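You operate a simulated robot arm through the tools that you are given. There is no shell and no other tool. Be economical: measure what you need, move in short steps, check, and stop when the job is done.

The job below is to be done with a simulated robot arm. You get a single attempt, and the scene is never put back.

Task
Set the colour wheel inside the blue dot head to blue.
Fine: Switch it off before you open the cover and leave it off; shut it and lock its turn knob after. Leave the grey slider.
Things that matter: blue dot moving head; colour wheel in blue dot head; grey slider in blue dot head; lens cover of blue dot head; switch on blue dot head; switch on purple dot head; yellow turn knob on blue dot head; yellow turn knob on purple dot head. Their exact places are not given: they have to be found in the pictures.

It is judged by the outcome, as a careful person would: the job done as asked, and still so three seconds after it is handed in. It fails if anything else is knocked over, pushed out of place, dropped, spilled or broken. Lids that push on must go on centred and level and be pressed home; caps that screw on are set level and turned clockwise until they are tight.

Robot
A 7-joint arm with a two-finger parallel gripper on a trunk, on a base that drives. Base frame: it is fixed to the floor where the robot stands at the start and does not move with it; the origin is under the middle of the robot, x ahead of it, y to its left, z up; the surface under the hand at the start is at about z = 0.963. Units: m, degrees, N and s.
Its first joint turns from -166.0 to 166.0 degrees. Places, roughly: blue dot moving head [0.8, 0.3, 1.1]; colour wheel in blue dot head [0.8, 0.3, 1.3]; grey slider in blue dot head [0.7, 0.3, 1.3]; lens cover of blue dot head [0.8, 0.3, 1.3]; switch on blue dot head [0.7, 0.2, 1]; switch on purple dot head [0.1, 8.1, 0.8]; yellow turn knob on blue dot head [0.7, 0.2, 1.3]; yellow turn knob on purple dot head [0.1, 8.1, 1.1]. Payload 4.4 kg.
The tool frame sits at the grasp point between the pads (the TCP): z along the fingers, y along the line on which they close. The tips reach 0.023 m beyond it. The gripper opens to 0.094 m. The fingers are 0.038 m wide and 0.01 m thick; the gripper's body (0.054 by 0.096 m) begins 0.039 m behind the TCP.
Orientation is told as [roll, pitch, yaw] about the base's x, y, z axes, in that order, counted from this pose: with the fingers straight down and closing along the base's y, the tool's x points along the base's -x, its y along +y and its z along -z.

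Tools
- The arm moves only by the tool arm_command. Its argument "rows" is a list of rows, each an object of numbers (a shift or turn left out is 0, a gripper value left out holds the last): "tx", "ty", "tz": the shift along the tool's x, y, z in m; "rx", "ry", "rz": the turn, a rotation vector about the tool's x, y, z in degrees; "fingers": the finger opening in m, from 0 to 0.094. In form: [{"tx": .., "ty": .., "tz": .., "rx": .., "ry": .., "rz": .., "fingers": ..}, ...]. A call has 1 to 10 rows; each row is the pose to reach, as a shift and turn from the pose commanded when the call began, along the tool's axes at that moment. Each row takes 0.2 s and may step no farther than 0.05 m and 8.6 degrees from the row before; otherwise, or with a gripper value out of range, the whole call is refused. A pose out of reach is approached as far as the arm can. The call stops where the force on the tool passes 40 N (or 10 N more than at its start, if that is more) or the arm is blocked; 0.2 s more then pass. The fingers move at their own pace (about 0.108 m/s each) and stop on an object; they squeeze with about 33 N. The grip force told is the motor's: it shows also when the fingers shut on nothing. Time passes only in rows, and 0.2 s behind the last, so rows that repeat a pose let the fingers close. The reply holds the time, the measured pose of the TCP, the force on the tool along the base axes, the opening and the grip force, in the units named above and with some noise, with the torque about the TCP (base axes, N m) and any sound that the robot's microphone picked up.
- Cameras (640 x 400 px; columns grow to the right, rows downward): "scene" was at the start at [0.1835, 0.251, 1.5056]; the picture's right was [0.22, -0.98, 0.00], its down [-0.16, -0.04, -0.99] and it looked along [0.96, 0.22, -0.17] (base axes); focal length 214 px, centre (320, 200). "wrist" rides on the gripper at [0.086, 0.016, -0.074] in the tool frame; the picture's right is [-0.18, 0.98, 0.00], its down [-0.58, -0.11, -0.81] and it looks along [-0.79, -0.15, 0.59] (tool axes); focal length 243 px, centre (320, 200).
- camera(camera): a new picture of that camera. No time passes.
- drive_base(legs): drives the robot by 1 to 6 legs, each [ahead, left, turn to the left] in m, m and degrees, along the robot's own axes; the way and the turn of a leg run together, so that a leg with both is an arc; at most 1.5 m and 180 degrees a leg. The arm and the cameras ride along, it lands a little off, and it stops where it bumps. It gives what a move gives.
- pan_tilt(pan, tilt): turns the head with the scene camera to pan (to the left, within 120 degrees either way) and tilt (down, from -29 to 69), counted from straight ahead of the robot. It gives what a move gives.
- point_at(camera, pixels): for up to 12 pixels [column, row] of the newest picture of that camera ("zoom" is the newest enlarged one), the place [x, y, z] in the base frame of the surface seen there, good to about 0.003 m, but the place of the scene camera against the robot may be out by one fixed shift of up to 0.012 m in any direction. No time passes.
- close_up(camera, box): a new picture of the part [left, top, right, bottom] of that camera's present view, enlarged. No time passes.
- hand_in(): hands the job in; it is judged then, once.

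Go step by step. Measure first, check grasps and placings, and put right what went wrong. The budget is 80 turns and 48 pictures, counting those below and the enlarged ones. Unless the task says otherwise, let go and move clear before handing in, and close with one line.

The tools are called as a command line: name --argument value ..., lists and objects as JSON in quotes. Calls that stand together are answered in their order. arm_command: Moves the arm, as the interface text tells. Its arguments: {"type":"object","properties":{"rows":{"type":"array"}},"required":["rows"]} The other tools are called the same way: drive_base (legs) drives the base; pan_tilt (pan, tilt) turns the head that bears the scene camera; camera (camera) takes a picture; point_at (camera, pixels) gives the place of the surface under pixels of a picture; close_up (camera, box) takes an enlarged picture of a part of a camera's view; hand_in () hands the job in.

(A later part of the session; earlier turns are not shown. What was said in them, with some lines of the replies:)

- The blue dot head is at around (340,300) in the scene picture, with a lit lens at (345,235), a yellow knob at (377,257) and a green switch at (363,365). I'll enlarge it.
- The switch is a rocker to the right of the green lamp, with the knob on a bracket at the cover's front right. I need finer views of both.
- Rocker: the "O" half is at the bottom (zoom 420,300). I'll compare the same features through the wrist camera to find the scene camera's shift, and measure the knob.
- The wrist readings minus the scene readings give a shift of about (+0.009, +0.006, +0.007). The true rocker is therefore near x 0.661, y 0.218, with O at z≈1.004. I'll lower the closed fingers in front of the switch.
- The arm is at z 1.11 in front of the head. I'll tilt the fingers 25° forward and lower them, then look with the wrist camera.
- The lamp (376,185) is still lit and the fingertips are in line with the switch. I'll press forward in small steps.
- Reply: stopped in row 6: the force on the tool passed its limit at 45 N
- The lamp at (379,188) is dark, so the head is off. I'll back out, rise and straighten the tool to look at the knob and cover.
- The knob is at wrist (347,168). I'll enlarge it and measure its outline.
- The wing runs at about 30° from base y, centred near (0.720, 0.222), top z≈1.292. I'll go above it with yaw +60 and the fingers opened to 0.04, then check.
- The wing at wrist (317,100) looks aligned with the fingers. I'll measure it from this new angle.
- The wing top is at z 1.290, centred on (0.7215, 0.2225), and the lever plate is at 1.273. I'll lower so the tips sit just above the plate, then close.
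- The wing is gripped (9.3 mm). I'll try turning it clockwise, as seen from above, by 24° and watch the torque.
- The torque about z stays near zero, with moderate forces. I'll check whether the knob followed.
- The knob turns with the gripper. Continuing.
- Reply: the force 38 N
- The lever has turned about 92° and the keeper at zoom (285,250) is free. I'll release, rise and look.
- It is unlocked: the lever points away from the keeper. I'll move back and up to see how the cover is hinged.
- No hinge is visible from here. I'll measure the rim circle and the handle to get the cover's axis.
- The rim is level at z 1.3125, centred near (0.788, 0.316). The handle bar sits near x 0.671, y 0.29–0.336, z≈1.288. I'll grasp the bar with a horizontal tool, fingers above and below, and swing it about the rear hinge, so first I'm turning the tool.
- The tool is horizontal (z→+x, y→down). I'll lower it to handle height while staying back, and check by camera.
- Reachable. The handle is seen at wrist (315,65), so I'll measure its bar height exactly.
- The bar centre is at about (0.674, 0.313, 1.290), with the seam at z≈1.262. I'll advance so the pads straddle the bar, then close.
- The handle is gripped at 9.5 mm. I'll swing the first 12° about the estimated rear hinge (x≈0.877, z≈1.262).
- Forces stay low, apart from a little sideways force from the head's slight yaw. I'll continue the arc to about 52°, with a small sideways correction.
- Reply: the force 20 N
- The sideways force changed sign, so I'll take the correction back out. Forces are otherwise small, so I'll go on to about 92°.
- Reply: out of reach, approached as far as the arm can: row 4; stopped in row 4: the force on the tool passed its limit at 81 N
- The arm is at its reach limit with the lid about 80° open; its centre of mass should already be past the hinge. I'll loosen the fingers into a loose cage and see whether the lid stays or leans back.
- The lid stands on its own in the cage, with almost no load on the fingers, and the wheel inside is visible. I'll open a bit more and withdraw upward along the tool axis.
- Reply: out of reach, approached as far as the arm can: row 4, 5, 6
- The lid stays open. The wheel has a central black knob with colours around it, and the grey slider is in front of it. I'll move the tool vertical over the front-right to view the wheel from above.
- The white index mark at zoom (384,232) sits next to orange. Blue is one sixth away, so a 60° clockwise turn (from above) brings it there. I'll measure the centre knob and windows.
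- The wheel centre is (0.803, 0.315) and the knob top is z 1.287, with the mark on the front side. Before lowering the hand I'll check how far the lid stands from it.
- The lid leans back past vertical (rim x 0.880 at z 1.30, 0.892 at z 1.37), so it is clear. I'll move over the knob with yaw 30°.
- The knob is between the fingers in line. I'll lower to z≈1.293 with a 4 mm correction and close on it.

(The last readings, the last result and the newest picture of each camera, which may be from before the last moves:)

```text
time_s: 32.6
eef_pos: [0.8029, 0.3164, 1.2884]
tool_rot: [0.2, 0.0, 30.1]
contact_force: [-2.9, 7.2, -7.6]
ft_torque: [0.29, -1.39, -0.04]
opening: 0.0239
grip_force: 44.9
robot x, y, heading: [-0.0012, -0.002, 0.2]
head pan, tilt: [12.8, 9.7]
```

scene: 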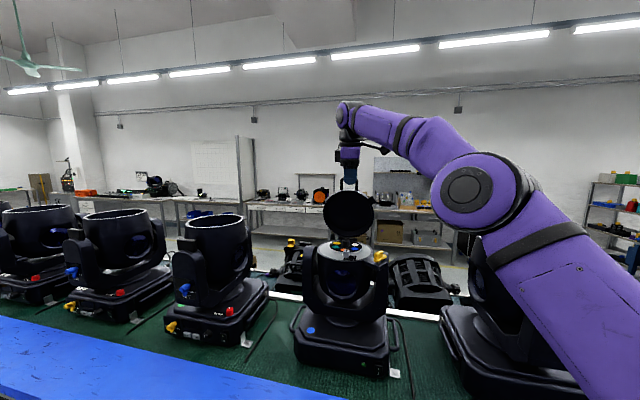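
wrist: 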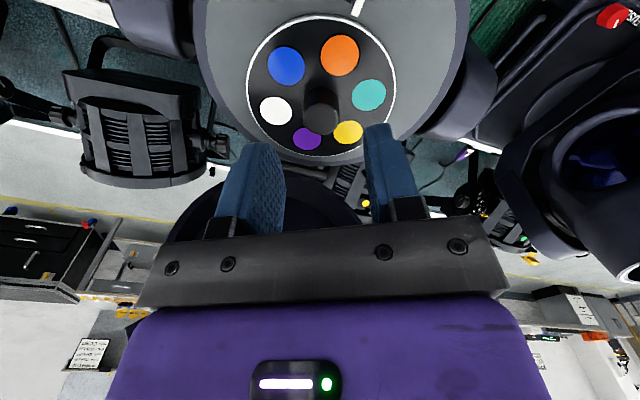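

Gripped at 24 mm. I'll turn clockwise by 61°.

arm_command --rows '[{"rz": 7.6}, {"rz": 15.2}, {"rz": 22.8}, {"rz": 30.4}, {"rz": 38}, {"rz": 45.6}, {"rz": 53.2}, {"rz": 61}, {"rz": 61}]'

close_up --camera "scene" --box '[310, 210, 400, 270]'

```text
time_s: 34.6
eef_pos: [0.8043, 0.3166, 1.2911]
tool_rot: [0.1, 0.2, -31.1]
contact_force: [-14.1, -4.5, -31.2]
ft_torque: [-0.4, 0.36, 0.06]
opening: 0.0236
grip_force: 44.5
robot x, y, heading: [-0.0018, 0.0004, 0.2]
head pan, tilt: [12.8, 9.7]
```

```text
6.67 times, centred on (355, 240) of scene
```

zoom: 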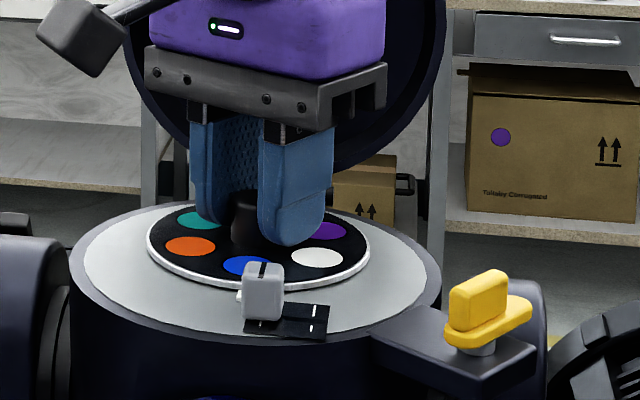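

Blue now sits at the front, by the mark. I'll release, rise and verify.

arm_command --rows '[{"fingers": 0.045}, {"fingers": 0.045}, {"tz": -0.04}, {"tz": -0.08}, {"tz": -0.1, "tx": 0.03}, {"tz": -0.11, "tx": 0.06}]'

close_up --camera "wrist" --box '[160, 0, 480, 200]'

```text
time_s: 36.0
eef_pos: [0.7516, 0.345, 1.4036]
tool_rot: [0.2, 0.2, -31.0]
contact_force: [0.5, -0.7, -0.2]
ft_torque: [0.01, 0.04, -0.02]
opening: 0.0451
grip_force: 0.1
robot x, y, heading: [-0.0009, 0.0013, 0.0]
head pan, tilt: [12.8, 9.7]
```

```text
2.00 times, centred on (320, 100) of wrist
```

zoom: 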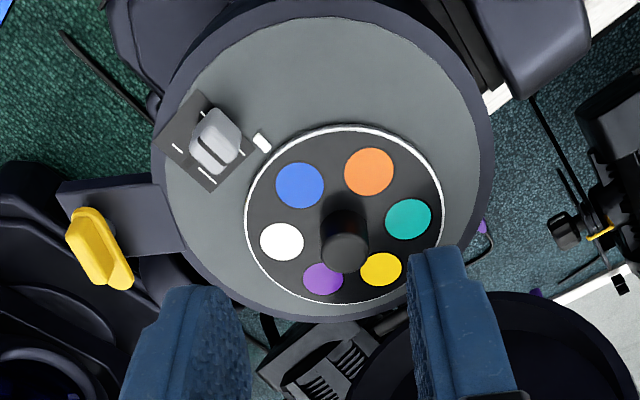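

point_at --camera "zoom" --pixels '[[300, 185], [369, 171], [408, 219], [381, 269], [323, 279], [282, 242], [262, 142]]'

```text
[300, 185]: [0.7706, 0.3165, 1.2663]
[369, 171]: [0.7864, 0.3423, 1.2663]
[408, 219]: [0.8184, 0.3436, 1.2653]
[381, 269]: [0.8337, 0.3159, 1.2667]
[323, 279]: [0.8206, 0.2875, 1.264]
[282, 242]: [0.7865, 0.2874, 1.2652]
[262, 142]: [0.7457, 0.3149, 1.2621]
```

Blue is at 178° and the mark at about 180° about the wheel centre, so the wheel is set; the slider is untouched. Next I close the lid, so I need the handle's present place.

close_up --camera "scene" --box '[310, 170, 410, 250]'

point_at --camera "zoom" --pixels '[[280, 60], [320, 60], [285, 80], [350, 80], [320, 70]]'

```text
5.00 times, centred on (360, 210) of scene
```

zoom: 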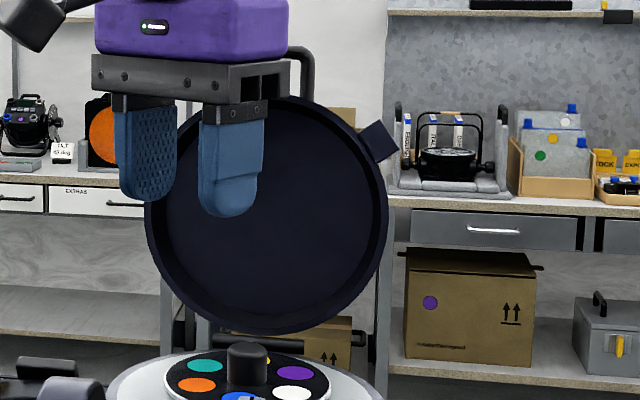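

```text
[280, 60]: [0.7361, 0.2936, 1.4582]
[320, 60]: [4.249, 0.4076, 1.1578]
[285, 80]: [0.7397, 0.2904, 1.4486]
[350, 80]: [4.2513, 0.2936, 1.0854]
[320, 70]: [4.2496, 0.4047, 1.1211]
```

The hand hides the handle here. I'll raise it and turn back to the handle-grasp orientation, then measure the bar.

arm_command --rows '[{"tx": -0.0016, "ty": -0.0027, "tz": -0.0136, "rz": -8.07}, {"tx": -0.0033, "ty": -0.0055, "tz": -0.0272, "rz": -16.14}, {"tx": -0.005, "ty": -0.0082, "tz": -0.0408, "rz": -24.21}, {"tx": -0.0066, "ty": -0.011, "tz": -0.0544, "rz": -32.28}, {"tx": -0.0082, "ty": -0.0137, "tz": -0.068, "rz": -40.35}, {"tx": -0.01, "ty": -0.0164, "tz": -0.0816, "rz": -48.42}, {"tx": -0.0116, "ty": -0.0192, "tz": -0.0952, "rz": -56.49}, {"tx": -0.0132, "ty": -0.0219, "tz": -0.1088, "rz": -64.56}, {"tx": -0.0149, "ty": -0.0247, "tz": -0.1224, "rz": -72.63}, {"tx": -0.0165, "ty": -0.0274, "tz": -0.136, "rz": -80.7}]'

arm_command --rows '[{"rz": -8.07}, {"rz": -16.14}, {"rz": -24.21}, {"rz": -32.28}, {"rz": -40.3}]'

arm_command --rows '[{"rx": 7.5}, {"rx": 15}, {"rx": 22.5}, {"rx": 30}, {"rx": 30}]'

camera --camera "wrist"

camera --camera "scene"

```text
time_s: 38.2
eef_pos: [0.7527, 0.3144, 1.5365]
tool_rot: [0.2, -0.1, 49.8]
contact_force: [-0.3, -0.6, -0.1]
ft_torque: [0.02, -0.02, 0.0]
opening: 0.045
grip_force: 0.1
robot x, y, heading: [0.0, 0.0029, 0.1]
head pan, tilt: [12.8, 9.7]
```

```text
time_s: 39.4
eef_pos: [0.7526, 0.3147, 1.5369]
tool_rot: [0.2, -0.2, 90.2]
contact_force: [0.0, 0.4, -0.1]
ft_torque: [-0.02, -0.02, 0.03]
opening: 0.0449
grip_force: 0.0
robot x, y, heading: [-0.0004, -0.0009, -0.2]
head pan, tilt: [12.8, 9.7]
```

```text
time_s: 40.6
eef_pos: [0.7527, 0.3134, 1.5367]
tool_rot: [-30.0, -0.2, 90.1]
contact_force: [0.1, 0.1, 1.7]
ft_torque: [0.01, -0.01, 0.01]
opening: 0.0449
grip_force: 0.1
robot x, y, heading: [0.002, 0.0017, -0.0]
head pan, tilt: [12.8, 9.7]
```

```text
9 pictures are left
```

wrist: 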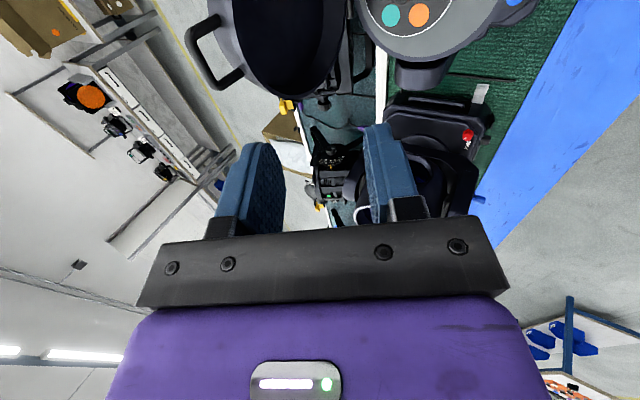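

```text
8 pictures are left
```

scene: 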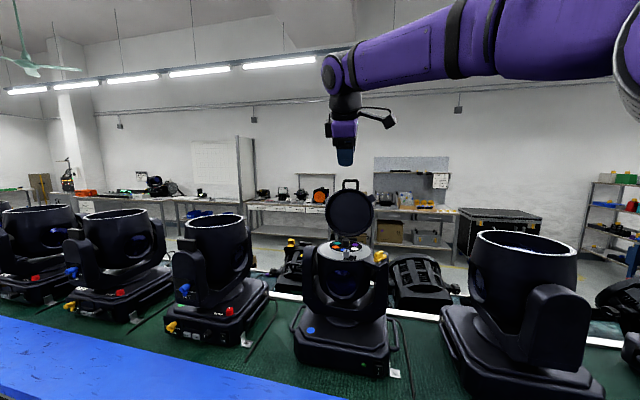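

The handle is fully visible at wrist (190–245, 15–85). Measuring the bar there.

point_at --camera "wrist" --pixels '[[190, 38], [196, 55], [203, 68], [210, 80], [212, 19], [205, 25], [230, 80], [193, 48]]'

point_at --camera "scene" --pixels '[[350, 181], [345, 185], [356, 185], [350, 180], [350, 182]]'

```text
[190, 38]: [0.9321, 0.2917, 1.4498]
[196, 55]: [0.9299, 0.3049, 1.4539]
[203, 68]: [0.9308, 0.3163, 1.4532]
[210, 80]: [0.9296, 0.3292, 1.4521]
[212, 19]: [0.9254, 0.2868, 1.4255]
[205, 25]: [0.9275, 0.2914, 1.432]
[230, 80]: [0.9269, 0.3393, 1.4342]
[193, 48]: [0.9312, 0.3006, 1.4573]
```

```text
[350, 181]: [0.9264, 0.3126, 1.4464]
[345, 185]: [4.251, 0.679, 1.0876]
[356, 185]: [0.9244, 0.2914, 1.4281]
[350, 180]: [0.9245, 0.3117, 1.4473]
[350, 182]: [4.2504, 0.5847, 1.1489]
```

The bar centre is at about (0.934, 0.313, 1.451). I'll approach along the tool axis with the fingers at 0.03, aiming to have the bar just inside the tips.

arm_command --rows '[{"tz": 0.025, "ty": -0.03, "fingers": 0.03}, {"tz": 0.05, "ty": -0.06}, {"tz": 0.075, "ty": -0.09}, {"tz": 0.0887, "ty": -0.1142}, {"tz": 0.0887, "ty": -0.1142}]'

camera --camera "wrist"

```text
time_s: 41.8
eef_pos: [0.8969, 0.3142, 1.5165]
tool_rot: [-29.8, -0.2, 90.1]
contact_force: [-0.3, -0.2, -1.0]
ft_torque: [-0.02, -0.01, 0.02]
opening: 0.03
grip_force: 0.1
robot x, y, heading: [-0.0005, 0.0019, -0.0]
head pan, tilt: [12.8, 9.7]
```

```text
7 pictures are left
```

wrist: 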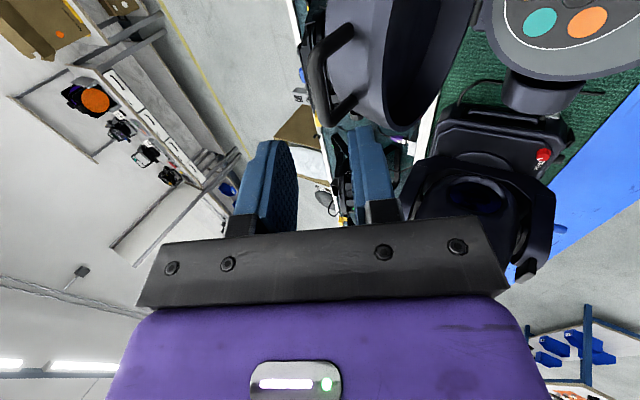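

Reached. I'll re-measure the bar from here before going in.

point_at --camera "wrist" --pixels '[[312, 60], [317, 80], [322, 100], [327, 115], [312, 80], [345, 35], [360, 105], [355, 120]]'

```text
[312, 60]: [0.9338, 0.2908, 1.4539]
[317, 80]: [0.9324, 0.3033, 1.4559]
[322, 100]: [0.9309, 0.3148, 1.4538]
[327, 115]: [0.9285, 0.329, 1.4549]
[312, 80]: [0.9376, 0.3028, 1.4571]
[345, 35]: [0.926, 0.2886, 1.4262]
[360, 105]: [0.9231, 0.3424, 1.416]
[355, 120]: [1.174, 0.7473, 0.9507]
```

Bar centre lies exactly on the tool axis, 74 mm ahead. I'll go in 58 mm and close.

arm_command --rows '[{"tz": 0.03}, {"tz": 0.05}, {"tz": 0.058}, {"tz": 0.058, "fingers": 0}, {"tz": 0.058}, {"tz": 0.058}]'

```text
time_s: 43.2
eef_pos: [0.9249, 0.3155, 1.4684]
tool_rot: [-29.9, -0.3, 90.1]
contact_force: [-13.1, 5.0, -7.9]
ft_torque: [1.21, 0.41, -1.4]
opening: 0.0114
grip_force: 44.8
robot x, y, heading: [-0.0002, -0.0013, 0.2]
head pan, tilt: [12.8, 9.7]
```

Gripped. A fit of all handle positions puts the hinge at (0.872, 1.2645) with radius 0.200. I'll swing the lid back along that arc.

arm_command --rows '[{"tz": -0.0185, "ty": 0.0205, "rx": 4.6}, {"tz": -0.0347, "ty": 0.0443, "rx": 9.4}, {"tz": -0.0475, "ty": 0.0703, "rx": 14.2}, {"tz": -0.0568, "ty": 0.0977, "rx": 18.9}, {"tz": -0.062, "ty": 0.1262, "rx": 23.7}]'

```text
time_s: 44.4
eef_pos: [0.7814, 0.3151, 1.4586]
tool_rot: [-54.0, -0.2, 90.2]
contact_force: [-9.7, 20.4, 23.9]
ft_torque: [0.97, -0.41, -0.19]
opening: 0.0102
grip_force: 44.5
robot x, y, heading: [-0.0008, 0.0012, -0.1]
head pan, tilt: [12.8, 9.7]
```

The lid follows with moderate radial force. I'll enlarge the radius by about 1.5 mm, shift 2 mm sideways and continue down.

arm_command --rows '[{"tx": -0.001, "tz": -0.0143, "ty": 0.0253, "rx": 4.8}, {"tx": -0.002, "tz": -0.0237, "ty": 0.053, "rx": 9.6}, {"tx": -0.002, "tz": -0.0291, "ty": 0.0818, "rx": 14.4}, {"tx": -0.002, "tz": -0.0305, "ty": 0.1111, "rx": 19.2}, {"tx": -0.002, "tz": -0.0279, "ty": 0.1404, "rx": 23.9}]'

```text
time_s: 45.6
eef_pos: [0.6781, 0.3159, 1.3619]
tool_rot: [-77.6, -0.2, 90.1]
contact_force: [-12.2, -1.9, 4.4]
ft_torque: [-0.06, 0.06, -0.45]
opening: 0.0097
grip_force: 44.8
robot x, y, heading: [-0.0004, 0.0027, 0.1]
head pan, tilt: [12.8, 9.7]
```

Forces are small. I'll take the last part down to seated, plus a light press.

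arm_command --rows '[{"tz": -0.0047, "ty": 0.029, "rx": 4.8}, {"tz": -0.0063, "ty": 0.0581, "rx": 9.6}, {"tz": -0.0053, "ty": 0.0753, "rx": 12.4}, {"tz": -0.0048, "ty": 0.0775, "rx": 12.4}, {"tz": -0.0048, "ty": 0.0795, "rx": 12.4}]'

close_up --camera "scene" --box '[280, 180, 420, 290]'

```text
time_s: 46.8
eef_pos: [0.6559, 0.3174, 1.2892]
tool_rot: [-90.3, -0.5, 90.0]
contact_force: [-7.2, -11.8, 28.9]
ft_torque: [-1.39, -0.66, 0.34]
opening: 0.0099
grip_force: 45.2
robot x, y, heading: [0.0041, 0.0019, -0.3]
head pan, tilt: [12.8, 9.7]
```

```text
3.64 times, centred on (350, 235) of scene
```

zoom: 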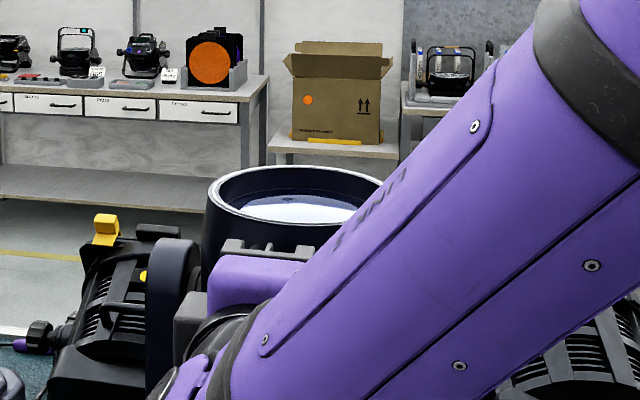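

The lid is seated: bar back at its original height, with firm resistance. I'll let go, back out and rise.

arm_command --rows '[{"fingers": 0.035}, {"fingers": 0.035}, {"tz": -0.04}, {"tz": -0.08}, {"tz": -0.085, "ty": -0.045}, {"tz": -0.085, "ty": -0.09}, {"tz": -0.085, "ty": -0.135}, {"tz": -0.085, "ty": -0.175}]'

```text
time_s: 48.6
eef_pos: [0.5751, 0.3178, 1.4625]
tool_rot: [-89.9, -0.2, 90.1]
contact_force: [-0.4, 0.3, -0.3]
ft_torque: [0.0, -0.02, 0.01]
opening: 0.0352
grip_force: 0.1
robot x, y, heading: [0.0016, -0.0012, -0.1]
head pan, tilt: [12.8, 9.7]
```

Now turn the tool back to vertical, then yaw to the knob's present direction (−34°).

arm_command --rows '[{"rx": -4.62, "ry": 4.62, "rz": 4.62}, {"rx": -9.24, "ry": 9.24, "rz": 9.24}, {"rx": -13.86, "ry": 13.86, "rz": 13.86}, {"rx": -18.48, "ry": 18.48, "rz": 18.48}, {"rx": -23.1, "ry": 23.1, "rz": 23.1}, {"rx": -27.72, "ry": 27.72, "rz": 27.72}, {"rx": -32.34, "ry": 32.34, "rz": 32.34}, {"rx": -36.96, "ry": 36.96, "rz": 36.96}, {"rx": -41.58, "ry": 41.58, "rz": 41.58}, {"rx": -46.19, "ry": 46.19, "rz": 46.19}]'

arm_command --rows '[{"rx": -4.62, "ry": 4.62, "rz": 4.62}, {"rx": -9.24, "ry": 9.24, "rz": 9.24}, {"rx": -13.86, "ry": 13.86, "rz": 13.86}, {"rx": -18.48, "ry": 18.48, "rz": 18.48}, {"rx": -23.1, "ry": 23.1, "rz": 23.1}]'

arm_command --rows '[{"tx": -0.03, "ty": -0.019, "rz": 7}, {"tx": -0.06, "ty": -0.038, "rz": 14}, {"tx": -0.09, "ty": -0.057, "rz": 21}, {"tx": -0.12, "ty": -0.076, "rz": 28}, {"tx": -0.1455, "ty": -0.0925, "rz": 34, "tz": 0.02}, {"tx": -0.1455, "ty": -0.0925, "rz": 34, "tz": 0.06}, {"tx": -0.1455, "ty": -0.0925, "rz": 34, "tz": 0.1}]'

camera --camera "wrist"

```text
time_s: 50.8
eef_pos: [0.5728, 0.316, 1.4605]
tool_rot: [-27.7, -17.0, 28.0]
contact_force: [0.4, 0.5, 0.2]
ft_torque: [-0.03, -0.02, 0.0]
opening: 0.035
grip_force: 0.1
robot x, y, heading: [0.0002, -0.0003, -0.4]
head pan, tilt: [12.8, 9.7]
```

```text
time_s: 52.0
eef_pos: [0.5734, 0.3178, 1.4593]
tool_rot: [0.3, 0.1, 0.0]
contact_force: [-0.4, 0.8, -0.3]
ft_torque: [0.03, -0.03, 0.03]
opening: 0.0352
grip_force: 0.1
robot x, y, heading: [-0.0008, -0.0008, 0.4]
head pan, tilt: [12.8, 9.7]
```

```text
time_s: 53.6
eef_pos: [0.7189, 0.2244, 1.3589]
tool_rot: [0.2, 0.2, -34.0]
contact_force: [-0.7, -0.9, 0.9]
ft_torque: [0.0, -0.03, -0.02]
opening: 0.0351
grip_force: 0.1
robot x, y, heading: [-0.004, 0.001, -0.1]
head pan, tilt: [12.8, 9.7]
```

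```text
5 pictures are left
```

wrist: 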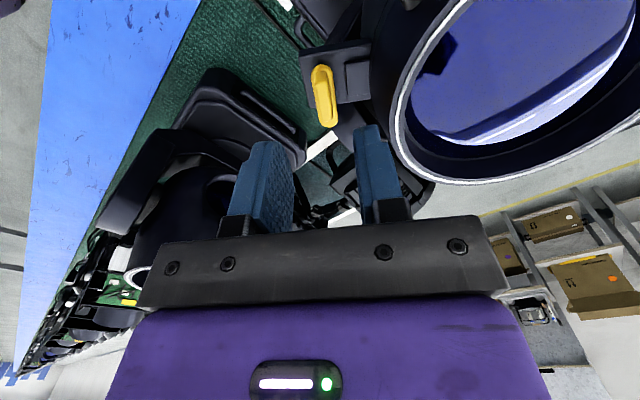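

The lid is shut, with its keeper back beside the bracket. I'll measure the wing again.

point_at --camera "wrist" --pixels '[[321, 72], [322, 85], [323, 95], [325, 105], [327, 115], [329, 123], [315, 90], [352, 68], [362, 80], [352, 95], [308, 60]]'

close_up --camera "wrist" --box '[280, 30, 400, 140]'

```text
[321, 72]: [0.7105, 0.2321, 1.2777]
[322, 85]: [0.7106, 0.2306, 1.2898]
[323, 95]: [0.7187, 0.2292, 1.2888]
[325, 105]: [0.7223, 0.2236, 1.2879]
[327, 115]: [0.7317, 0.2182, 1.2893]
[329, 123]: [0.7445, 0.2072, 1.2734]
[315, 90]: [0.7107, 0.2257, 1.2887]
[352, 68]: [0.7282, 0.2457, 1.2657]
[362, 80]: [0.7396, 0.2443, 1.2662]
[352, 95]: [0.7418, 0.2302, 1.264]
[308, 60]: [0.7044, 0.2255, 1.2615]
```

```text
3.64 times, centred on (340, 85) of wrist
```

zoom: 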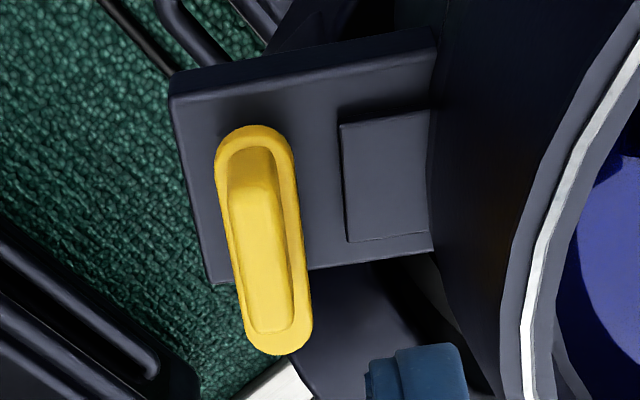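

The wing is centred near (0.721, 0.2245), aligned with the fingers. I'll descend and grip.

arm_command --rows '[{"tx": -0.0017, "ty": 0.0011, "tz": 0.03}, {"tx": -0.0017, "ty": 0.0011, "tz": 0.05}, {"tx": -0.0017, "ty": 0.0011, "tz": 0.059}, {"tx": -0.0017, "ty": 0.0011, "tz": 0.059, "fingers": 0}, {"tx": -0.0017, "ty": 0.0011, "tz": 0.059}, {"tx": -0.0017, "ty": 0.0011, "tz": 0.059}]'

```text
time_s: 55.0
eef_pos: [0.7217, 0.2248, 1.2987]
tool_rot: [0.1, 0.2, -34.0]
contact_force: [-9.4, -12.2, -8.7]
ft_torque: [-0.59, -0.35, -0.02]
opening: 0.0087
grip_force: 45.4
robot x, y, heading: [0.0006, 0.0002, -0.0]
head pan, tilt: [12.8, 9.7]
```

Gripped at 8.7 mm. I'll turn counter-clockwise back to the locked direction.

arm_command --rows '[{"rz": -7.6}, {"rz": -15.2}, {"rz": -22.8}, {"rz": -30.4}, {"rz": -38}, {"rz": -45.6}]'

arm_command --rows '[{"rz": -7.6}, {"rz": -15.2}, {"rz": -22.8}, {"rz": -30.4}, {"rz": -38}, {"rz": -45.2}]'

```text
time_s: 56.4
eef_pos: [0.7198, 0.2241, 1.2996]
tool_rot: [0.2, 0.1, 11.7]
contact_force: [1.8, -12.9, -30.4]
ft_torque: [-0.49, 0.41, 0.0]
opening: 0.0089
grip_force: 45.3
robot x, y, heading: [-0.0015, -0.0002, -0.1]
head pan, tilt: [12.8, 9.7]
```

```text
time_s: 57.8
eef_pos: [0.7221, 0.2238, 1.299]
tool_rot: [0.0, -0.2, 56.7]
contact_force: [12.6, -14.0, -10.2]
ft_torque: [-0.9, -0.14, -1.48]
opening: 0.0089
grip_force: 45.3
robot x, y, heading: [0.0005, 0.0033, -0.2]
head pan, tilt: [12.8, 9.7]
```

The torque rose to −1.5 N m, the same as at first contact, so the knob is at its locked stop. I'll release, rise and check.

arm_command --rows '[{"fingers": 0.035}, {"fingers": 0.035}, {"tz": -0.04}, {"tz": -0.08}, {"tz": -0.12}, {"tz": -0.15, "tx": 0.03}, {"tz": -0.18, "tx": 0.06}]'

close_up --camera "wrist" --box '[220, 0, 440, 150]'

close_up --camera "scene" --box '[260, 210, 440, 390]'

```text
time_s: 59.4
eef_pos: [0.6886, 0.175, 1.4799]
tool_rot: [0.2, -0.1, 57.0]
contact_force: [1.1, 0.3, -0.9]
ft_torque: [-0.02, 0.03, 0.03]
opening: 0.0352
grip_force: 0.0
robot x, y, heading: [-0.0001, -0.0004, -0.1]
head pan, tilt: [12.8, 9.7]
```

```text
2.67 times, centred on (330, 75) of wrist
```

zoom: 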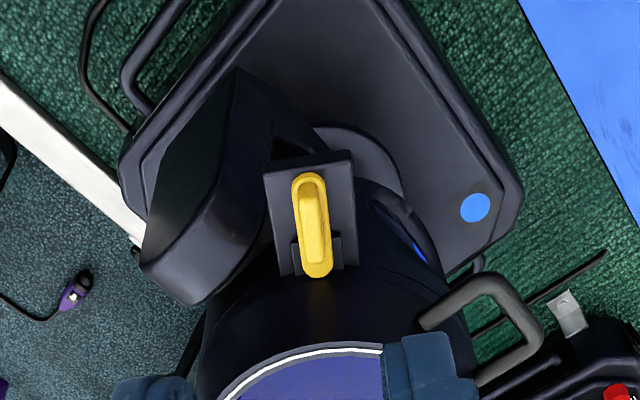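

```text
2.22 times, centred on (350, 300) of scene
```

zoom: 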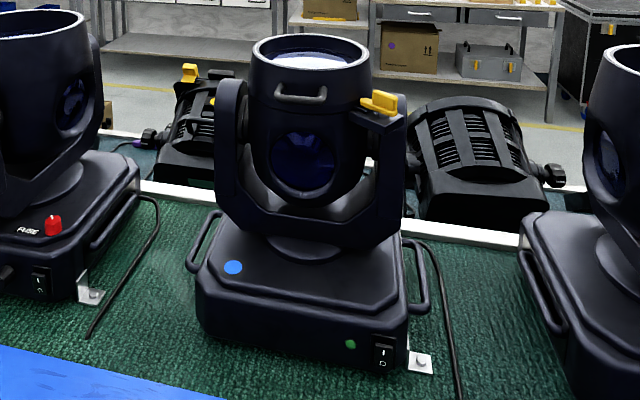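

The lever is back over the keeper as at the start, the lid is shut, the lamp is dark, and the arm is clear. Handing in.

hand_in

```text
The job is handed in.
```

The colour wheel in the blue dot head is set to blue. I switched the head off first and left it off, shut and locked its cover, and did not touch the grey slider.
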